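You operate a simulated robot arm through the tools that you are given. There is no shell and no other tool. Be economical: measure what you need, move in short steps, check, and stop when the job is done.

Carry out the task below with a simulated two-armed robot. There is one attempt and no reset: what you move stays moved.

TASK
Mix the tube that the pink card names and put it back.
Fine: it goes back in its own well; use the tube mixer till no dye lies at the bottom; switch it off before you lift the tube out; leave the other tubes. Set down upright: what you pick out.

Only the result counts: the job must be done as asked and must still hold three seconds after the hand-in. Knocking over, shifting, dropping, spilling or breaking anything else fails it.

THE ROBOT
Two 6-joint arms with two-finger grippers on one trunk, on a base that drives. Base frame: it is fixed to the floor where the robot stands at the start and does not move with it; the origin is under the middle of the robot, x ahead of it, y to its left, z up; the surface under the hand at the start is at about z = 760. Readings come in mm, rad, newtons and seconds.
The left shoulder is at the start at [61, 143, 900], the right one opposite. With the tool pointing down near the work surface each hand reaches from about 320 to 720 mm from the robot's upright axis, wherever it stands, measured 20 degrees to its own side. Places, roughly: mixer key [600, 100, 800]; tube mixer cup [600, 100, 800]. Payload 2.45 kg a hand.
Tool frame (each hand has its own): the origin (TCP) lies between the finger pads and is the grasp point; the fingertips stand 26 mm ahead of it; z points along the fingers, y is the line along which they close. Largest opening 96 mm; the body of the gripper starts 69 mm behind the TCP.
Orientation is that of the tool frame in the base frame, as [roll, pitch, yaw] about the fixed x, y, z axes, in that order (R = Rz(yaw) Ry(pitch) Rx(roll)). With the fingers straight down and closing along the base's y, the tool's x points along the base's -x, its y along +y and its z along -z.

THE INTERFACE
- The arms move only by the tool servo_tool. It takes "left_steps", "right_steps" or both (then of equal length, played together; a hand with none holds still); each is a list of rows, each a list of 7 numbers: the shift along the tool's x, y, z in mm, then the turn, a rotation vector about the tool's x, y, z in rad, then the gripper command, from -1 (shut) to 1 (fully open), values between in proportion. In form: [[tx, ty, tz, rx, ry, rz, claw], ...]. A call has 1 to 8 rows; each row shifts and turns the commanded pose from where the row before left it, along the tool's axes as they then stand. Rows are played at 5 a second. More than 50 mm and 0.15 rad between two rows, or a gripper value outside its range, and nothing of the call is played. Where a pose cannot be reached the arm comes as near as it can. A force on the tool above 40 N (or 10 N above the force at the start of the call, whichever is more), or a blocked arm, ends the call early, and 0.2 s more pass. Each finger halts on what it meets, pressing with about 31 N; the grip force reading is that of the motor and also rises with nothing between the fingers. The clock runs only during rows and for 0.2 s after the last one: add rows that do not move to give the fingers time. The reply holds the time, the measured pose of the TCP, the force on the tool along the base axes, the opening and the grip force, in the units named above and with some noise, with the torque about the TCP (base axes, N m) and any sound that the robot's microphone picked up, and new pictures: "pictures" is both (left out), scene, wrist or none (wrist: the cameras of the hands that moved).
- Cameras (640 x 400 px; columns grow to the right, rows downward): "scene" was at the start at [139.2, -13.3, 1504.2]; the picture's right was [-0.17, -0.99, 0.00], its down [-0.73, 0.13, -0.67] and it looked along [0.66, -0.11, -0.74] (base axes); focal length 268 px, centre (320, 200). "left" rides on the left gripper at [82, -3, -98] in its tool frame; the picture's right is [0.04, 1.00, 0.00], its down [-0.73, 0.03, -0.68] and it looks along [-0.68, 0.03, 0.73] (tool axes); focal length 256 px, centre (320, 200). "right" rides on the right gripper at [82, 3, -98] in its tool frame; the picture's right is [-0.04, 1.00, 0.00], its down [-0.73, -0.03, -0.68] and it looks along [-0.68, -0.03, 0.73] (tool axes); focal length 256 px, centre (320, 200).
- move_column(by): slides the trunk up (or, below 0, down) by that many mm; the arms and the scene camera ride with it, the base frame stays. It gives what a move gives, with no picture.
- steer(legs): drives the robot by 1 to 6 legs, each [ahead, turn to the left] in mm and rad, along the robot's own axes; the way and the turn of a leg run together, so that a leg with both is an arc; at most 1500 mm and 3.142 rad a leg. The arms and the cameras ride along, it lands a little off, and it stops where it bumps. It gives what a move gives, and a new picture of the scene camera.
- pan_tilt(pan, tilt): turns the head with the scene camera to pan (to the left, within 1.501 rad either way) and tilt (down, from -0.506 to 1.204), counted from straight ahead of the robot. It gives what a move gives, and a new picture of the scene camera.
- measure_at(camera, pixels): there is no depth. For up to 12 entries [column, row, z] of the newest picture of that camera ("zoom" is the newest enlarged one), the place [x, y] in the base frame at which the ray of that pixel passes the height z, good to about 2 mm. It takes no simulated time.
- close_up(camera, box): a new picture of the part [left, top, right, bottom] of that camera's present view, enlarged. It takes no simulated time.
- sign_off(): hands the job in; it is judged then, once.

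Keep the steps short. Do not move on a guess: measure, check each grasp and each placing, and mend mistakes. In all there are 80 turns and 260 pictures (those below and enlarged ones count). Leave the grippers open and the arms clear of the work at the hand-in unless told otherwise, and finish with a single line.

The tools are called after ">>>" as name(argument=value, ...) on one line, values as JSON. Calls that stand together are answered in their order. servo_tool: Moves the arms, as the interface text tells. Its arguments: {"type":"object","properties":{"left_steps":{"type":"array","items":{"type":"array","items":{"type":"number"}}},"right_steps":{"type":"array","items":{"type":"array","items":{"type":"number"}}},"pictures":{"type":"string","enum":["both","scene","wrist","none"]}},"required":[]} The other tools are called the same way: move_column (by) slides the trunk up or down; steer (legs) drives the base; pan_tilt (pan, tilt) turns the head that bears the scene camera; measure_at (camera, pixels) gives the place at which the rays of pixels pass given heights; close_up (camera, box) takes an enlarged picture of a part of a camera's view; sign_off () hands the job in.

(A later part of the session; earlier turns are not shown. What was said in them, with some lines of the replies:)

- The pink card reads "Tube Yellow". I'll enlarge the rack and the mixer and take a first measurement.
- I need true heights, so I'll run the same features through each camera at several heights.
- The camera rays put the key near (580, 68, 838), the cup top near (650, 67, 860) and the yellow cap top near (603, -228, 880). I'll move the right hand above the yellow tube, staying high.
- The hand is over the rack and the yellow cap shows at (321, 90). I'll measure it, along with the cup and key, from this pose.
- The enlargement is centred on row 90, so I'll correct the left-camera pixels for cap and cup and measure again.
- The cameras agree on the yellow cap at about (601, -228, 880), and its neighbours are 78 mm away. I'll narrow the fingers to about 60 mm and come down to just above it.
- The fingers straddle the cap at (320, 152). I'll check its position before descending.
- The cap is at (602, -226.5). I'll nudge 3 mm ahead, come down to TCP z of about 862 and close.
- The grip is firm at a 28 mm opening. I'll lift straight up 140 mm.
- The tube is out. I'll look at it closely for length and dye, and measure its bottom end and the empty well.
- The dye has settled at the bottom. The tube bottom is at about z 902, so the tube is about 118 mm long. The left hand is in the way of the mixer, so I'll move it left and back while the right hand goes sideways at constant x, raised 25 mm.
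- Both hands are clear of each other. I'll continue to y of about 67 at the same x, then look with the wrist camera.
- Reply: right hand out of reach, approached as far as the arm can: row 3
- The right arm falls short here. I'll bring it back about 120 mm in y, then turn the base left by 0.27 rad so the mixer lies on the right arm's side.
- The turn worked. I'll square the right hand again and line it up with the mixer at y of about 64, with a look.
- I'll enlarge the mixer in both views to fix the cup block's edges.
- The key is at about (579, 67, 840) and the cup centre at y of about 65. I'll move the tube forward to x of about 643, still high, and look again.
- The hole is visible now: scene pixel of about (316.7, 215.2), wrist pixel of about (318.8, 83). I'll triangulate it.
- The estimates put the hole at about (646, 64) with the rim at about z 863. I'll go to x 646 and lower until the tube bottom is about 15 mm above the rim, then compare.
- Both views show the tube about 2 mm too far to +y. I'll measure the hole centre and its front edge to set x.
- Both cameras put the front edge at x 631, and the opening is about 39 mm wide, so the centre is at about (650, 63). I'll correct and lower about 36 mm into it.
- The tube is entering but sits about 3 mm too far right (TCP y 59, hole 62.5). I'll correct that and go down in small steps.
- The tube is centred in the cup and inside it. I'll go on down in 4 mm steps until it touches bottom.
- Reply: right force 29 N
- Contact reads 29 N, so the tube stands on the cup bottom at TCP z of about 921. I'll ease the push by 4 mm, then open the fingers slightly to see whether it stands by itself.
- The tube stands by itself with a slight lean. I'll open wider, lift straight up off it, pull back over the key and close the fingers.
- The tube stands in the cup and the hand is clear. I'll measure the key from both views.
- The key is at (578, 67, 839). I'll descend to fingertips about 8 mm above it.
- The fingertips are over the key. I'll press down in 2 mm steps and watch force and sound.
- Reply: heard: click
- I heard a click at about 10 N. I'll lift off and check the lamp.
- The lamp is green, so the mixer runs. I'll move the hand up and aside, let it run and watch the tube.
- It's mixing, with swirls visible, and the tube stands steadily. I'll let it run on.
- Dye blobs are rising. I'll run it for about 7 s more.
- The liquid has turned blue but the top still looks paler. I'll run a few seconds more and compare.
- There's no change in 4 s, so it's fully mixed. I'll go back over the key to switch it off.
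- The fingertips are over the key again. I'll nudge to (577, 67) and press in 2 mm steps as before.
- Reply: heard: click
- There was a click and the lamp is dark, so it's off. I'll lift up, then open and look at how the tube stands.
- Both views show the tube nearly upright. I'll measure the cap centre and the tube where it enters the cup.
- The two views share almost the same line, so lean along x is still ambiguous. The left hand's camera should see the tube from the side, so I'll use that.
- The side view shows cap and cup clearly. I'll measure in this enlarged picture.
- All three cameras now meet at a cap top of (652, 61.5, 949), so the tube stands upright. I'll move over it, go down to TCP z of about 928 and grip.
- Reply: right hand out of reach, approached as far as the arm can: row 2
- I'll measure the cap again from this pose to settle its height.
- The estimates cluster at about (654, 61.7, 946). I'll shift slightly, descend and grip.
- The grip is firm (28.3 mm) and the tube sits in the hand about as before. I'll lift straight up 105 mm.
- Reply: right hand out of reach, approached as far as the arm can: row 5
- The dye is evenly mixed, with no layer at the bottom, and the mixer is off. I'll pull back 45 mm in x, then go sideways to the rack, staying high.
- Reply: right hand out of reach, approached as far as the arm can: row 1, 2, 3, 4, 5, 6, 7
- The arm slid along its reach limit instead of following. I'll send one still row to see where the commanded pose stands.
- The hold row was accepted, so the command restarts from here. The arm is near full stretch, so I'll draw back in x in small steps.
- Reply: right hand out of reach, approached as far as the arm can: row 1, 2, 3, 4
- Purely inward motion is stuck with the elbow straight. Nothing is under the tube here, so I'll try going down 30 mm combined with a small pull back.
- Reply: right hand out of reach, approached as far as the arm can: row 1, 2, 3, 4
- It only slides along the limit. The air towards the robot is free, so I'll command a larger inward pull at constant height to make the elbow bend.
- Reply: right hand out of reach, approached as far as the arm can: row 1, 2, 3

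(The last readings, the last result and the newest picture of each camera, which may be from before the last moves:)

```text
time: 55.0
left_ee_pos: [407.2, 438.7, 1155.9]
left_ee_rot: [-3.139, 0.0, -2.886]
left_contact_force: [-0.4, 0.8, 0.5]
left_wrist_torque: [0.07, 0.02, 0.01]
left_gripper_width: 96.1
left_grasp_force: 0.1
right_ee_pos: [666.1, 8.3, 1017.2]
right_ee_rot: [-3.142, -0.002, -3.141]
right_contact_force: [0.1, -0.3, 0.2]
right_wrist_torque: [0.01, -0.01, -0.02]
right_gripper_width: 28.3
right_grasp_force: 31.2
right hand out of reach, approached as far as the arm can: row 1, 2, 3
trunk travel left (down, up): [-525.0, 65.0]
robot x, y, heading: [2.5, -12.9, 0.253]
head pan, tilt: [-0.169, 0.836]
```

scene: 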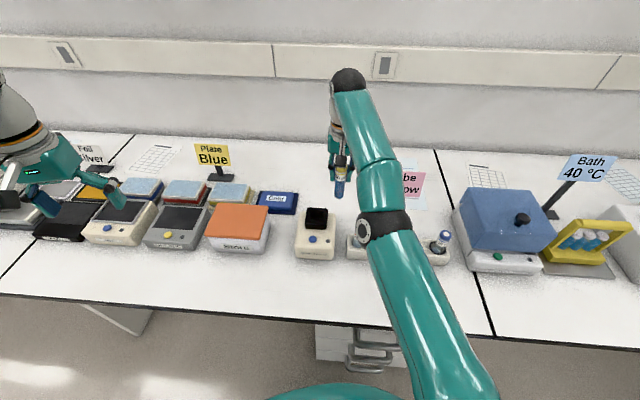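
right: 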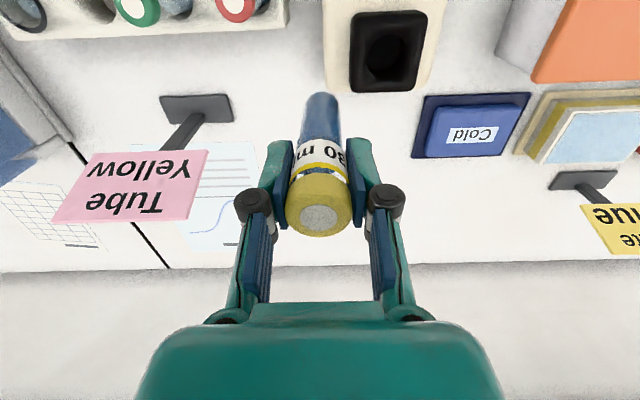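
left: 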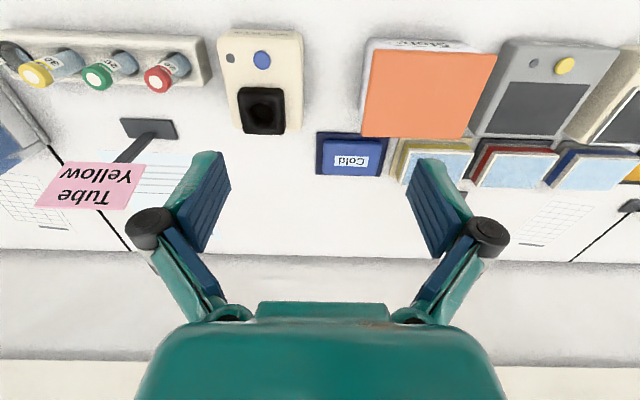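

The geometry fits a fully straight elbow (about 700 mm from the shoulder), and the last downward move did bend it a little. Below the tube it's free down to the bench, so I'll go straight down in small steps to flex it further.

>>> servo_tool(right_steps=[[0, -1, 5, 0, 0, 0, -1], [0, -1, 5, 0, 0, 0, -1], [0, -1, 5, 0, 0, 0, -1], [0, -1, 5, 0, 0, 0, -1], [0, -1, 5, 0, 0, 0, -1], [0, -1, 5, 0, 0, 0, -1], [0, -1, 5, 0, 0, 0, -1], [0, 0, 0, 0, 0, 0, -1]], pictures="none")

```text
time: 56.8
left_ee_pos: [408.3, 438.1, 1154.8]
left_ee_rot: [-3.139, 0.001, -2.886]
left_contact_force: [0.2, 0.3, 0.3]
left_wrist_torque: [-0.03, 0.01, -0.02]
left_gripper_width: 96.2
left_grasp_force: 0.0
right_ee_pos: [677.6, 4.2, 986.9]
right_ee_rot: [-3.141, -0.004, -3.141]
right_contact_force: [0.8, -0.4, -0.1]
right_wrist_torque: [0.03, -0.03, 0.05]
right_gripper_width: 28.4
right_grasp_force: 30.9
right hand out of reach, approached as far as the arm can: row 2, 4, 7
trunk travel left (down, up): [-525.0, 65.0]
robot x, y, heading: [1.6, -13.8, 0.257]
head pan, tilt: [-0.169, 0.836]
```

Several rows now went through, so the elbow is bending. I'll pull inward in small steps.

>>> servo_tool(right_steps=[[3, -1, 1, 0, 0, 0, -1], [4, -1, 1, 0, 0, 0, -1], [5, -1, 1, 0, 0, 0, -1], [6, -1, 0, 0, 0, 0, -1], [8, -1, 0, 0, 0, 0, -1], [10, -1, 0, 0, 0, 0, -1], [10, 0, 0, 0, 0, 0, -1], [0, 0, 0, 0, 0, 0, -1]], pictures="none")

```text
time: 58.6
left_ee_pos: [407.6, 439.1, 1155.6]
left_ee_rot: [-3.139, 0.0, -2.885]
left_contact_force: [0.0, 0.5, 0.5]
left_wrist_torque: [0.0, 0.0, 0.01]
left_gripper_width: 96.0
left_grasp_force: 0.0
right_ee_pos: [672.7, 12.2, 992.9]
right_ee_rot: [-3.141, -0.002, -3.139]
right_contact_force: [-0.7, 0.3, 0.1]
right_wrist_torque: [-0.01, 0.03, 0.0]
right_gripper_width: 28.4
right_grasp_force: 31.1
right hand out of reach, approached as far as the arm can: row 2, 3, 4, 5, 6, 7
trunk travel left (down, up): [-525.0, 65.0]
robot x, y, heading: [2.4, -16.3, 0.257]
head pan, tilt: [-0.169, 0.836]
```

Downward motion works and inward doesn't yet. I'll go down further while shifting away from the cup.

>>> servo_tool(right_steps=[[0, -5, 2, 0, 0, 0, -1], [0, -5, 3, 0, 0, 0, -1], [0, -3, 5, 0, 0, 0, -1], [0, -3, 5, 0, 0, 0, -1], [0, -1, 5, 0, 0, 0, -1], [0, -1, 5, 0, 0, 0, -1], [0, 0, 5, 0, 0, 0, -1], [0, 0, 0, 0, 0, 0, -1]], pictures="wrist")

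```text
time: 60.4
left_ee_pos: [407.6, 438.8, 1156.1]
left_ee_rot: [-3.14, 0.0, -2.885]
left_contact_force: [0.6, -0.5, 0.2]
left_wrist_torque: [0.03, -0.02, -0.01]
left_gripper_width: 96.2
left_grasp_force: 0.1
right_ee_pos: [684.1, -1.4, 966.7]
right_ee_rot: [-3.141, -0.001, -3.141]
right_contact_force: [0.0, 1.2, -0.5]
right_wrist_torque: [0.03, -0.04, 0.02]
right_gripper_width: 28.4
right_grasp_force: 31.2
right hand out of reach, approached as far as the arm can: row 2, 4, 6
trunk travel left (down, up): [-525.0, 65.0]
robot x, y, heading: [-3.0, -10.4, 0.256]
head pan, tilt: [-0.169, 0.836]
```

right: 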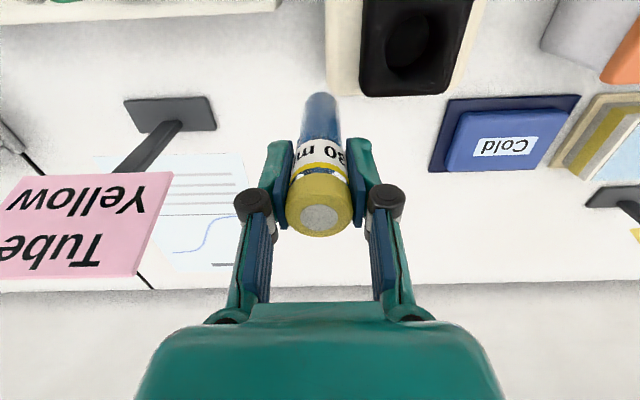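

It still slides. With a straight arm, translation alone can't bend the elbow, but tilting the fingers towards the robot while moving inward should. The capped tube has clear space, so I'll try a 0.3 rad tilt with an inward pull.

>>> servo_tool(right_steps=[[28, 0, 0, 0, 0.14, 0, -1], [28, 0, -4, 0, 0.14, 0, -1], [20, 0, -6, 0, 0, 0, -1], [20, 0, -6, 0, 0, 0, -1], [0, 0, 0, 0, 0, 0, -1]], pictures="scene")

```text
time: 61.6
left_ee_pos: [408.6, 439.7, 1155.7]
left_ee_rot: [-3.139, 0.0, -2.886]
left_contact_force: [-0.2, 0.0, -0.1]
left_wrist_torque: [-0.02, 0.0, 0.0]
left_gripper_width: 95.9
left_grasp_force: 0.1
right_ee_pos: [595.3, -2.7, 999.3]
right_ee_rot: [3.141, -0.281, -3.141]
right_contact_force: [-0.4, -0.5, 0.1]
right_wrist_torque: [0.0, -0.01, -0.01]
right_gripper_width: 28.5
right_grasp_force: 31.1
trunk travel left (down, up): [-525.0, 65.0]
robot x, y, heading: [3.9, -12.4, 0.256]
head pan, tilt: [-0.169, 0.836]
```

scene: 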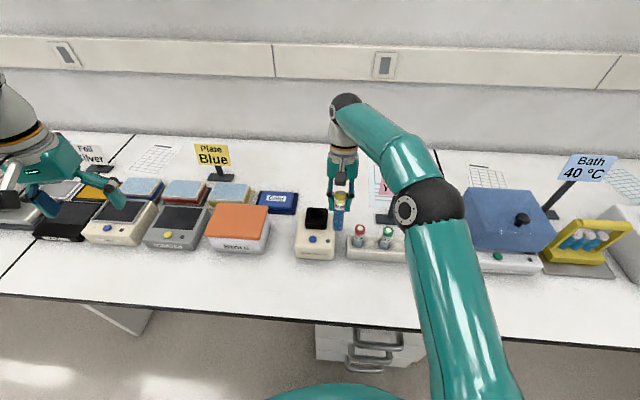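

The elbow is bent and all rows went through. I'll tilt back to vertical and rise a bit.

>>> servo_tool(right_steps=[[0, 0, 0, 0, -0.14, 0, -1], [0, 0, 0, 0, -0.14, 0, -1], [0, 0, -20, 0, 0, 0, -1], [0, 0, 0, 0, 0, 0, -1]], pictures="none")

```text
time: 62.6
left_ee_pos: [407.4, 437.9, 1155.8]
left_ee_rot: [-3.139, 0.001, -2.885]
left_contact_force: [0.4, -0.6, -0.6]
left_wrist_torque: [-0.02, -0.02, 0.02]
left_gripper_width: 95.7
left_grasp_force: 0.0
right_ee_pos: [593.9, -1.7, 1018.6]
right_ee_rot: [-3.142, 0.0, -3.138]
right_contact_force: [-0.2, 0.8, -1.2]
right_wrist_torque: [-0.02, -0.02, 0.01]
right_gripper_width: 28.4
right_grasp_force: 31.0
trunk travel left (down, up): [-525.0, 65.0]
robot x, y, heading: [1.0, -12.0, 0.254]
head pan, tilt: [-0.169, 0.836]
```

It's vertical at (594, -2, 1019) with the tube bottom at about z 915. I'll go sideways over the rack to y of about -227.

>>> servo_tool(right_steps=[[0, -40, 0, 0, 0, 0, -1], [0, -40, 0, 0, 0, 0, -1], [0, -40, 0, 0, 0, 0, -1], [0, -40, 0, 0, 0, 0, -1], [0, -40, 0, 0, 0, 0, -1], [-6, -25, 0, 0, 0, 0, -1], [0, 0, 0, 0, 0, 0, -1]], pictures="both")

>>> close_up(camera="right", box=[240, 20, 400, 140])

```text
time: 64.2
left_ee_pos: [407.0, 439.0, 1156.6]
left_ee_rot: [-3.14, 0.001, -2.886]
left_contact_force: [0.8, -0.5, 0.2]
left_wrist_torque: [0.01, 0.01, 0.02]
left_gripper_width: 95.7
left_grasp_force: 0.1
right_ee_pos: [601.8, -226.4, 1018.6]
right_ee_rot: [-3.141, 0.0, -3.141]
right_contact_force: [0.1, -0.4, 0.0]
right_wrist_torque: [-0.04, 0.01, 0.0]
right_gripper_width: 28.2
right_grasp_force: 30.6
trunk travel left (down, up): [-525.0, 65.0]
robot x, y, heading: [1.2, -11.9, 0.254]
head pan, tilt: [-0.169, 0.836]
```

scene: 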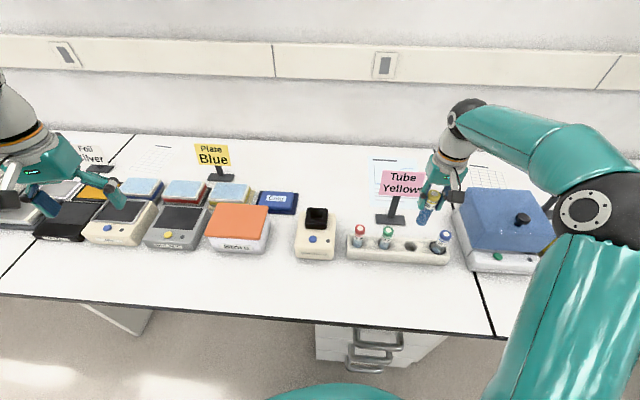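
right: 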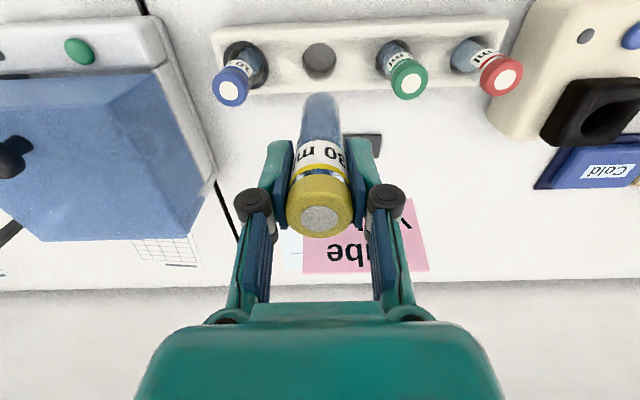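

```text
3.33 times, centred on (320, 80) of right
```

zoom: 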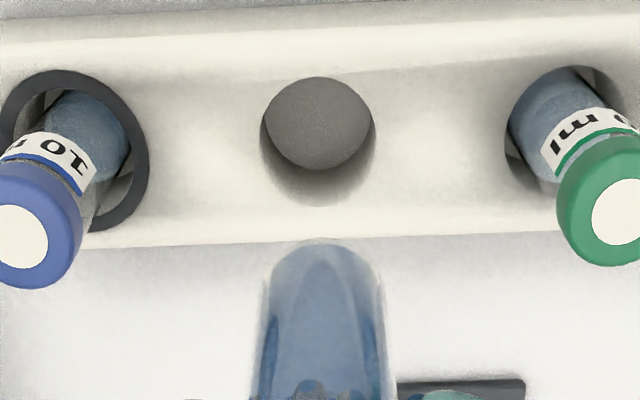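

The tube is over its well. I'll measure the well rim in both cameras.

>>> close_up(camera="scene", box=[385, 185, 457, 265])

>>> measure_at(camera="right", pixels=[[319.7, 62, 780], [319.7, 62, 790], [319.7, 62, 800], [319.7, 62, 810]])

```text
5.00 times, centred on (421, 225) of scene
```

zoom: 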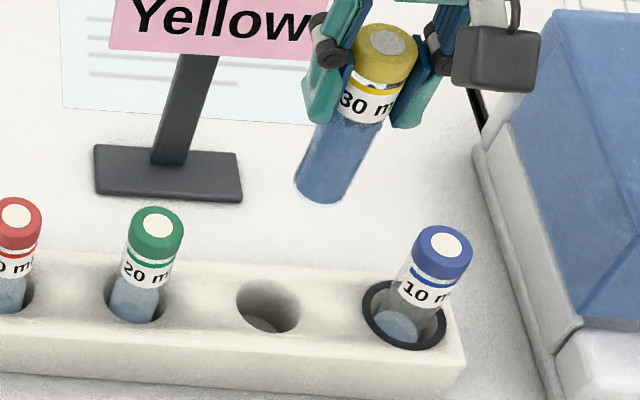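

```text
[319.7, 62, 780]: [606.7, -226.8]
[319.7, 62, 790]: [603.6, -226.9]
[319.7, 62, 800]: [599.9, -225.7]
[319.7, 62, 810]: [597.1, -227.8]
```

>>> measure_at(camera="zoom", pixels=[[268, 307, 780], [268, 307, 790], [268, 307, 800], [268, 307, 810], [236, 305, 800], [300, 307, 800], [322, 190, 905], [322, 190, 915]])

```text
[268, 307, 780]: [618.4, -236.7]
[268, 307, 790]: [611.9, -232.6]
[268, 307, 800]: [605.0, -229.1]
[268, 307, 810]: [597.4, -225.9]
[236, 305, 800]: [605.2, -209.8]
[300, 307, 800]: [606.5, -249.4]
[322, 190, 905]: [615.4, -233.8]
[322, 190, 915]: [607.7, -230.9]
```

The well rim is at about (598-600, -227, 810) and about 38 mm wide, matching the pose it was picked from. I'll nudge back 2 mm and lower to just above the rim.

>>> servo_tool(right_steps=[[2, -0.5, 20, 0, 0, 0, -1], [0, 0, 30, 0, 0, 0, -1], [0, 0, 25, 0, 0, 0, -1], [0, 0, 15, 0, 0, 0, -1], [0, 0, 0, 0, 0, 0, -1]], pictures="wrist")

>>> close_up(camera="scene", box=[385, 195, 457, 265])

>>> close_up(camera="right", box=[240, 40, 400, 160])

```text
time: 65.4
left_ee_pos: [408.0, 439.4, 1156.4]
left_ee_rot: [-3.14, 0.0, -2.885]
left_contact_force: [0.4, -0.1, 1.0]
left_wrist_torque: [0.0, 0.0, 0.01]
left_gripper_width: 95.9
left_grasp_force: 0.0
right_ee_pos: [599.5, -227.8, 928.1]
right_ee_rot: [-3.14, 0.0, -3.139]
right_contact_force: [-0.4, -0.7, -0.4]
right_wrist_torque: [0.01, 0.04, 0.01]
right_gripper_width: 28.4
right_grasp_force: 30.6
trunk travel left (down, up): [-525.0, 65.0]
robot x, y, heading: [4.2, -17.5, 0.256]
head pan, tilt: [-0.169, 0.836]
```

right: 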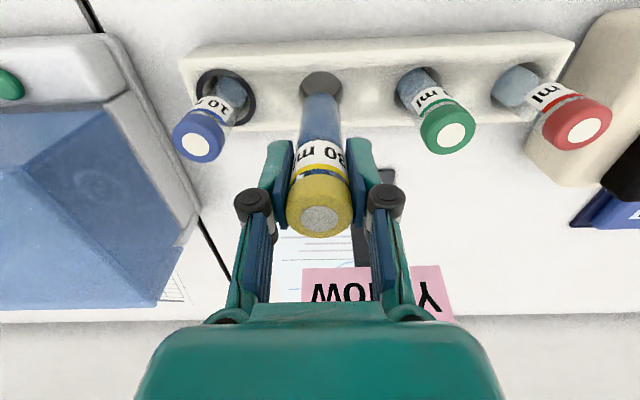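

```text
5.71 times, centred on (421, 230) of scene
```

zoom: 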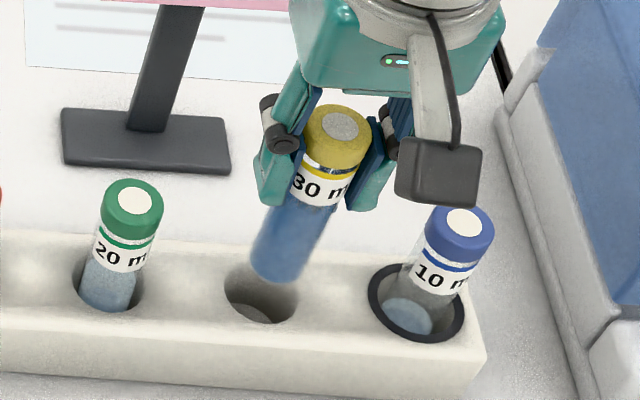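

```text
3.33 times, centred on (320, 100) of right
```

zoom: 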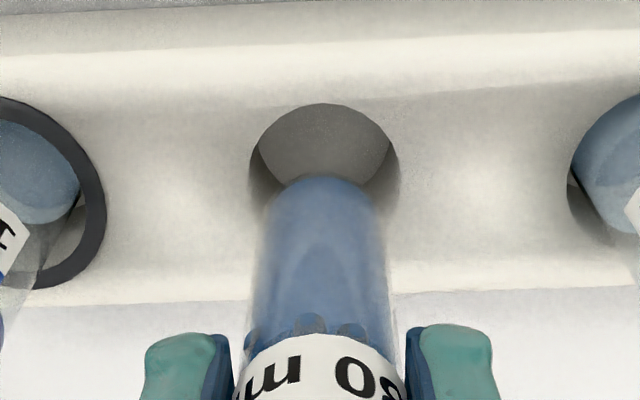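

The tube's axis points into the well centre in both views. I'll lower another 30 mm in small steps.

>>> servo_tool(right_steps=[[0, 0.5, 8, 0, 0, 0, -1], [0, 0, 8, 0, 0, 0, -1], [0, 0, 7, 0, 0, 0, -1], [0, 0, 7, 0, 0, 0, -1], [0, 0, 0, 0, 0, 0, -1]], pictures="none")

>>> close_up(camera="scene", box=[385, 195, 457, 265])

>>> close_up(camera="right", box=[240, 40, 400, 160])

```text
time: 66.6
left_ee_pos: [408.4, 439.1, 1156.3]
left_ee_rot: [-3.14, -0.001, -2.885]
left_contact_force: [-0.6, -1.0, 0.4]
left_wrist_torque: [0.01, -0.01, 0.0]
left_gripper_width: 95.9
left_grasp_force: 0.0
right_ee_pos: [598.5, -227.7, 898.6]
right_ee_rot: [3.141, -0.001, -3.14]
right_contact_force: [0.4, 1.0, -1.2]
right_wrist_torque: [0.03, -0.01, 0.02]
right_gripper_width: 28.5
right_grasp_force: 31.2
trunk travel left (down, up): [-525.0, 65.0]
robot x, y, heading: [5.9, -11.6, 0.256]
head pan, tilt: [-0.169, 0.836]
```

```text
5.71 times, centred on (421, 230) of scene
```

zoom: 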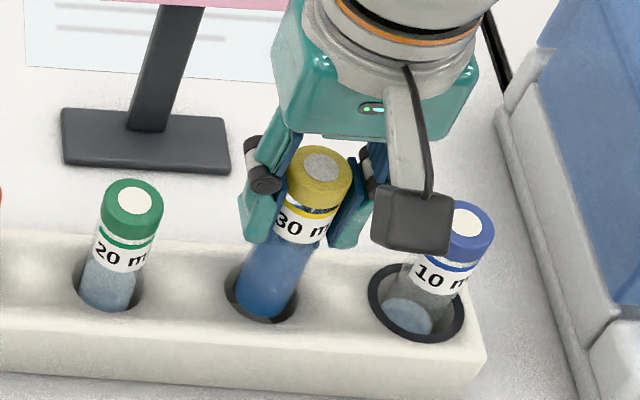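

```text
3.33 times, centred on (320, 100) of right
```

zoom: 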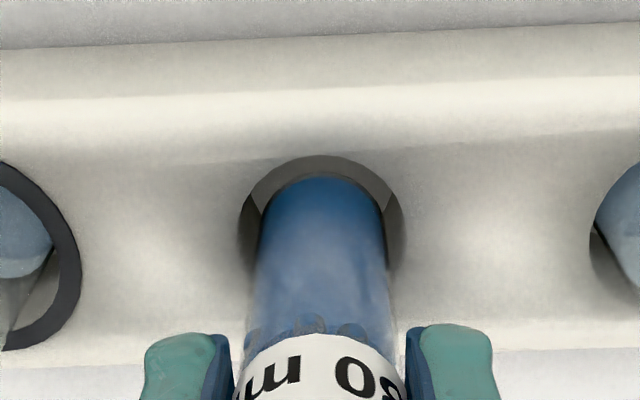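

The tube is entering the well with even clearance. I'll go down to TCP z of about 868, then in 2 mm steps to contact.

>>> servo_tool(right_steps=[[0, 0, 8, 0, 0, 0, -1], [0, 0, 8, 0, 0, 0, -1], [0, 0, 8, 0, 0, 0, -1], [0, 0, 6, 0, 0, 0, -1], [0, 0, 2, 0, 0, 0, -1], [0, 0, 2, 0, 0, 0, -1], [0, 0, 0, 0, 0, 0, -1]], pictures="wrist")

```text
time: 68.2
left_ee_pos: [407.0, 438.1, 1155.2]
left_ee_rot: [-3.139, -0.001, -2.886]
left_contact_force: [-0.4, -0.8, -0.3]
left_wrist_torque: [0.0, 0.03, -0.02]
left_gripper_width: 96.0
left_grasp_force: 0.2
right_ee_pos: [598.0, -228.8, 864.2]
right_ee_rot: [3.141, 0.0, -3.14]
right_contact_force: [1.7, -0.3, -0.4]
right_wrist_torque: [0.0, -0.03, 0.0]
right_gripper_width: 28.7
right_grasp_force: 31.2
trunk travel left (down, up): [-525.0, 65.0]
robot x, y, heading: [-0.6, -10.4, 0.255]
head pan, tilt: [-0.169, 0.836]
```

right: 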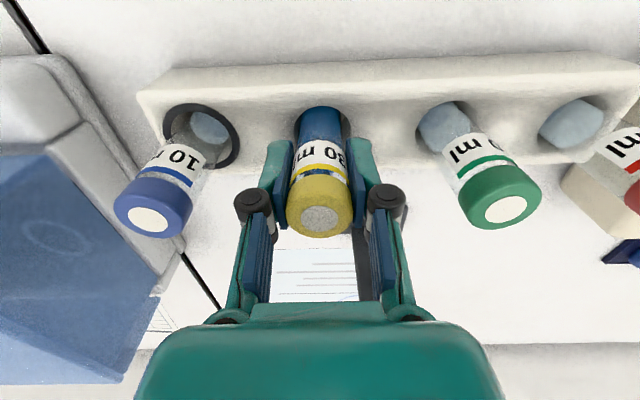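

No vertical contact yet. I'll continue in 1 to 2 mm steps.

>>> servo_tool(right_steps=[[0, 0, 1.5, 0, 0, 0, -1], [0, 0, 1.5, 0, 0, 0, -1], [0, 0, 1.5, 0, 0, 0, -1], [0, 0, 0, 0, 0, 0, -1]], pictures="none")

```text
time: 69.2
left_ee_pos: [406.1, 440.5, 1156.5]
left_ee_rot: [-3.139, 0.0, -2.884]
left_contact_force: [0.1, 0.1, 0.1]
left_wrist_torque: [-0.01, -0.04, -0.01]
left_gripper_width: 95.8
left_grasp_force: 0.0
right_ee_pos: [598.9, -227.1, 860.8]
right_ee_rot: [3.141, 0.003, -3.139]
right_contact_force: [-0.5, 1.6, 13.6]
right_wrist_torque: [0.04, 0.02, 0.02]
right_gripper_width: 28.6
right_grasp_force: 30.9
trunk travel left (down, up): [-525.0, 65.0]
robot x, y, heading: [0.1, -13.0, 0.255]
head pan, tilt: [-0.169, 0.836]
```

It's seated, with 13.6 N at z 860.8, the same height it was picked from. I'll ease off 1 mm, open to 60 mm, wait, then rise straight up.

>>> servo_tool(right_steps=[[0, 0, -1, 0, 0, 0, -1], [0, 0, 0, 0, 0, 0, -0.2], [0, 0, 0, 0, 0, 0, 0.25], [0, 0, 0, 0, 0, 0, 0.25], [0, 0, -20, 0, 0, 0, 0.25], [0, 0, -30, 0, 0, 0, 0.25], [0, 0, -40, 0, 0, 0, 0.25], [0, 0, 0, 0, 0, 0, 0.25]], pictures="both")

>>> close_up(camera="scene", box=[295, 185, 467, 275])

```text
time: 71.0
left_ee_pos: [407.2, 438.5, 1155.0]
left_ee_rot: [-3.14, -0.001, -2.885]
left_contact_force: [0.2, -1.4, 0.7]
left_wrist_torque: [0.0, 0.03, -0.01]
left_gripper_width: 96.0
left_grasp_force: 0.1
right_ee_pos: [598.9, -227.5, 951.0]
right_ee_rot: [3.141, -0.003, -3.14]
right_contact_force: [-0.4, 0.8, -1.1]
right_wrist_torque: [0.0, -0.01, 0.0]
right_gripper_width: 60.0
right_grasp_force: 0.0
trunk travel left (down, up): [-525.0, 65.0]
robot x, y, heading: [0.3, -17.2, 0.254]
head pan, tilt: [-0.169, 0.836]
```

scene: 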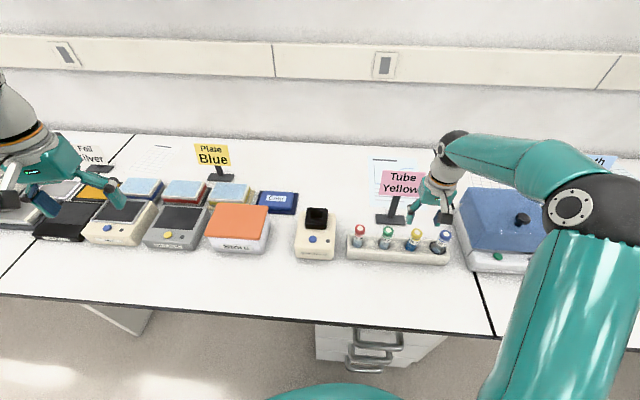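
right: 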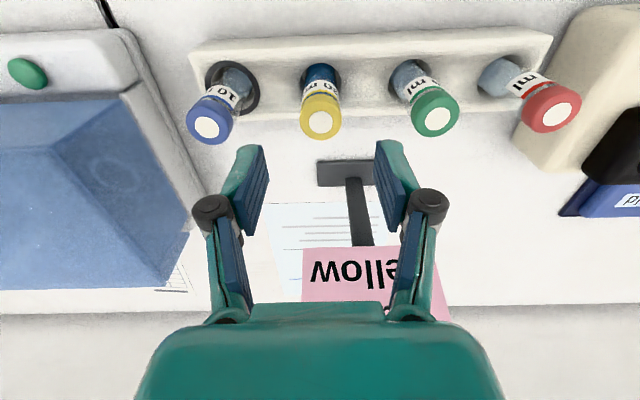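

```text
3.72 times, centred on (381, 230) of scene
```

zoom: 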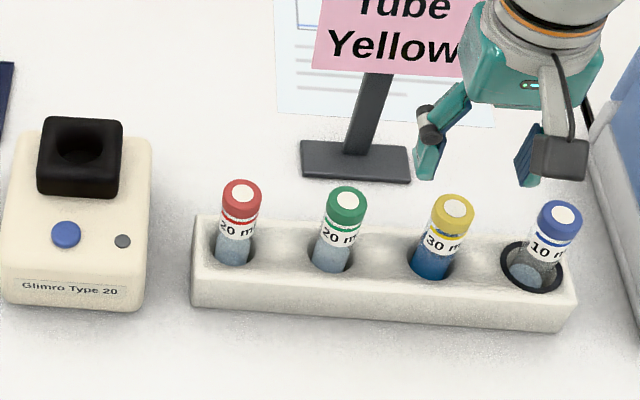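

The yellow tube stands upright in its own well with the liquid evenly blue, the mixer lamp is dark and the other tubes are untouched. I'll back the right hand up and away with the gripper open.

>>> servo_tool(right_steps=[[0, 0, -40, 0, 0, 0, 0.25], [0, 0, -40, 0, 0, 0, 1], [40, 0, -20, 0, 0, 0, 1], [40, 0, 0, 0, 0, 0, 1], [40, 0, 0, 0, 0, 0, 1], [0, 0, 0, 0, 0, 0, 1]], pictures="both")

```text
time: 72.4
left_ee_pos: [409.2, 439.1, 1154.7]
left_ee_rot: [-3.139, 0.0, -2.886]
left_contact_force: [1.1, -0.3, 0.1]
left_wrist_torque: [0.01, 0.03, -0.01]
left_gripper_width: 96.2
left_grasp_force: 0.0
right_ee_pos: [479.3, -228.1, 1047.4]
right_ee_rot: [3.141, -0.002, -3.14]
right_contact_force: [-0.1, 0.4, 0.0]
right_wrist_torque: [0.02, 0.0, 0.03]
right_gripper_width: 95.9
right_grasp_force: 0.0
trunk travel left (down, up): [-525.0, 65.0]
robot x, y, heading: [0.5, -13.1, 0.257]
head pan, tilt: [-0.169, 0.836]
```

scene: 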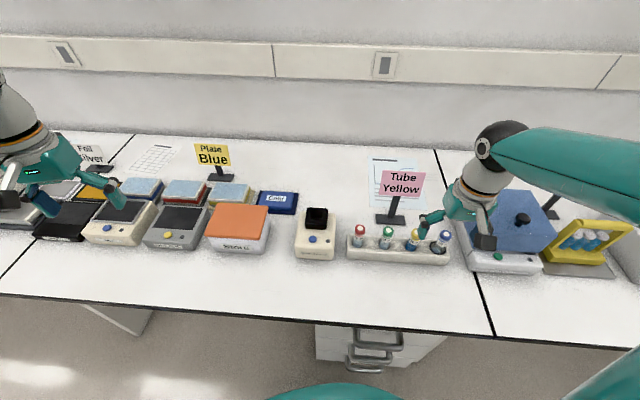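
right: 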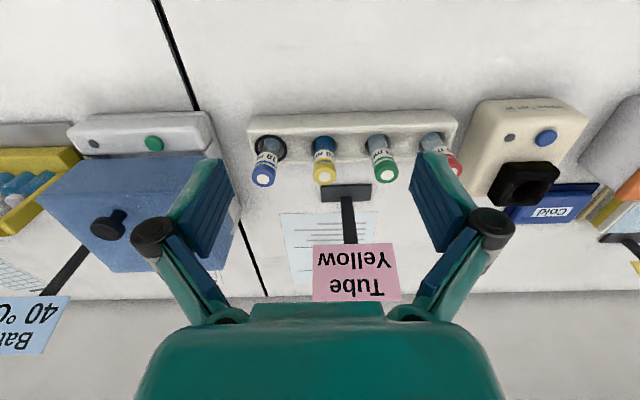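

Everything is in place and both hands are open and clear, so I'll hand in.

>>> sign_off()

```text
The job is handed in.
```

The yellow tube is mixed with no dye left at the bottom and stands upright in its own well; the mixer was switched off before I lifted the tube out, and the other tubes were left alone.
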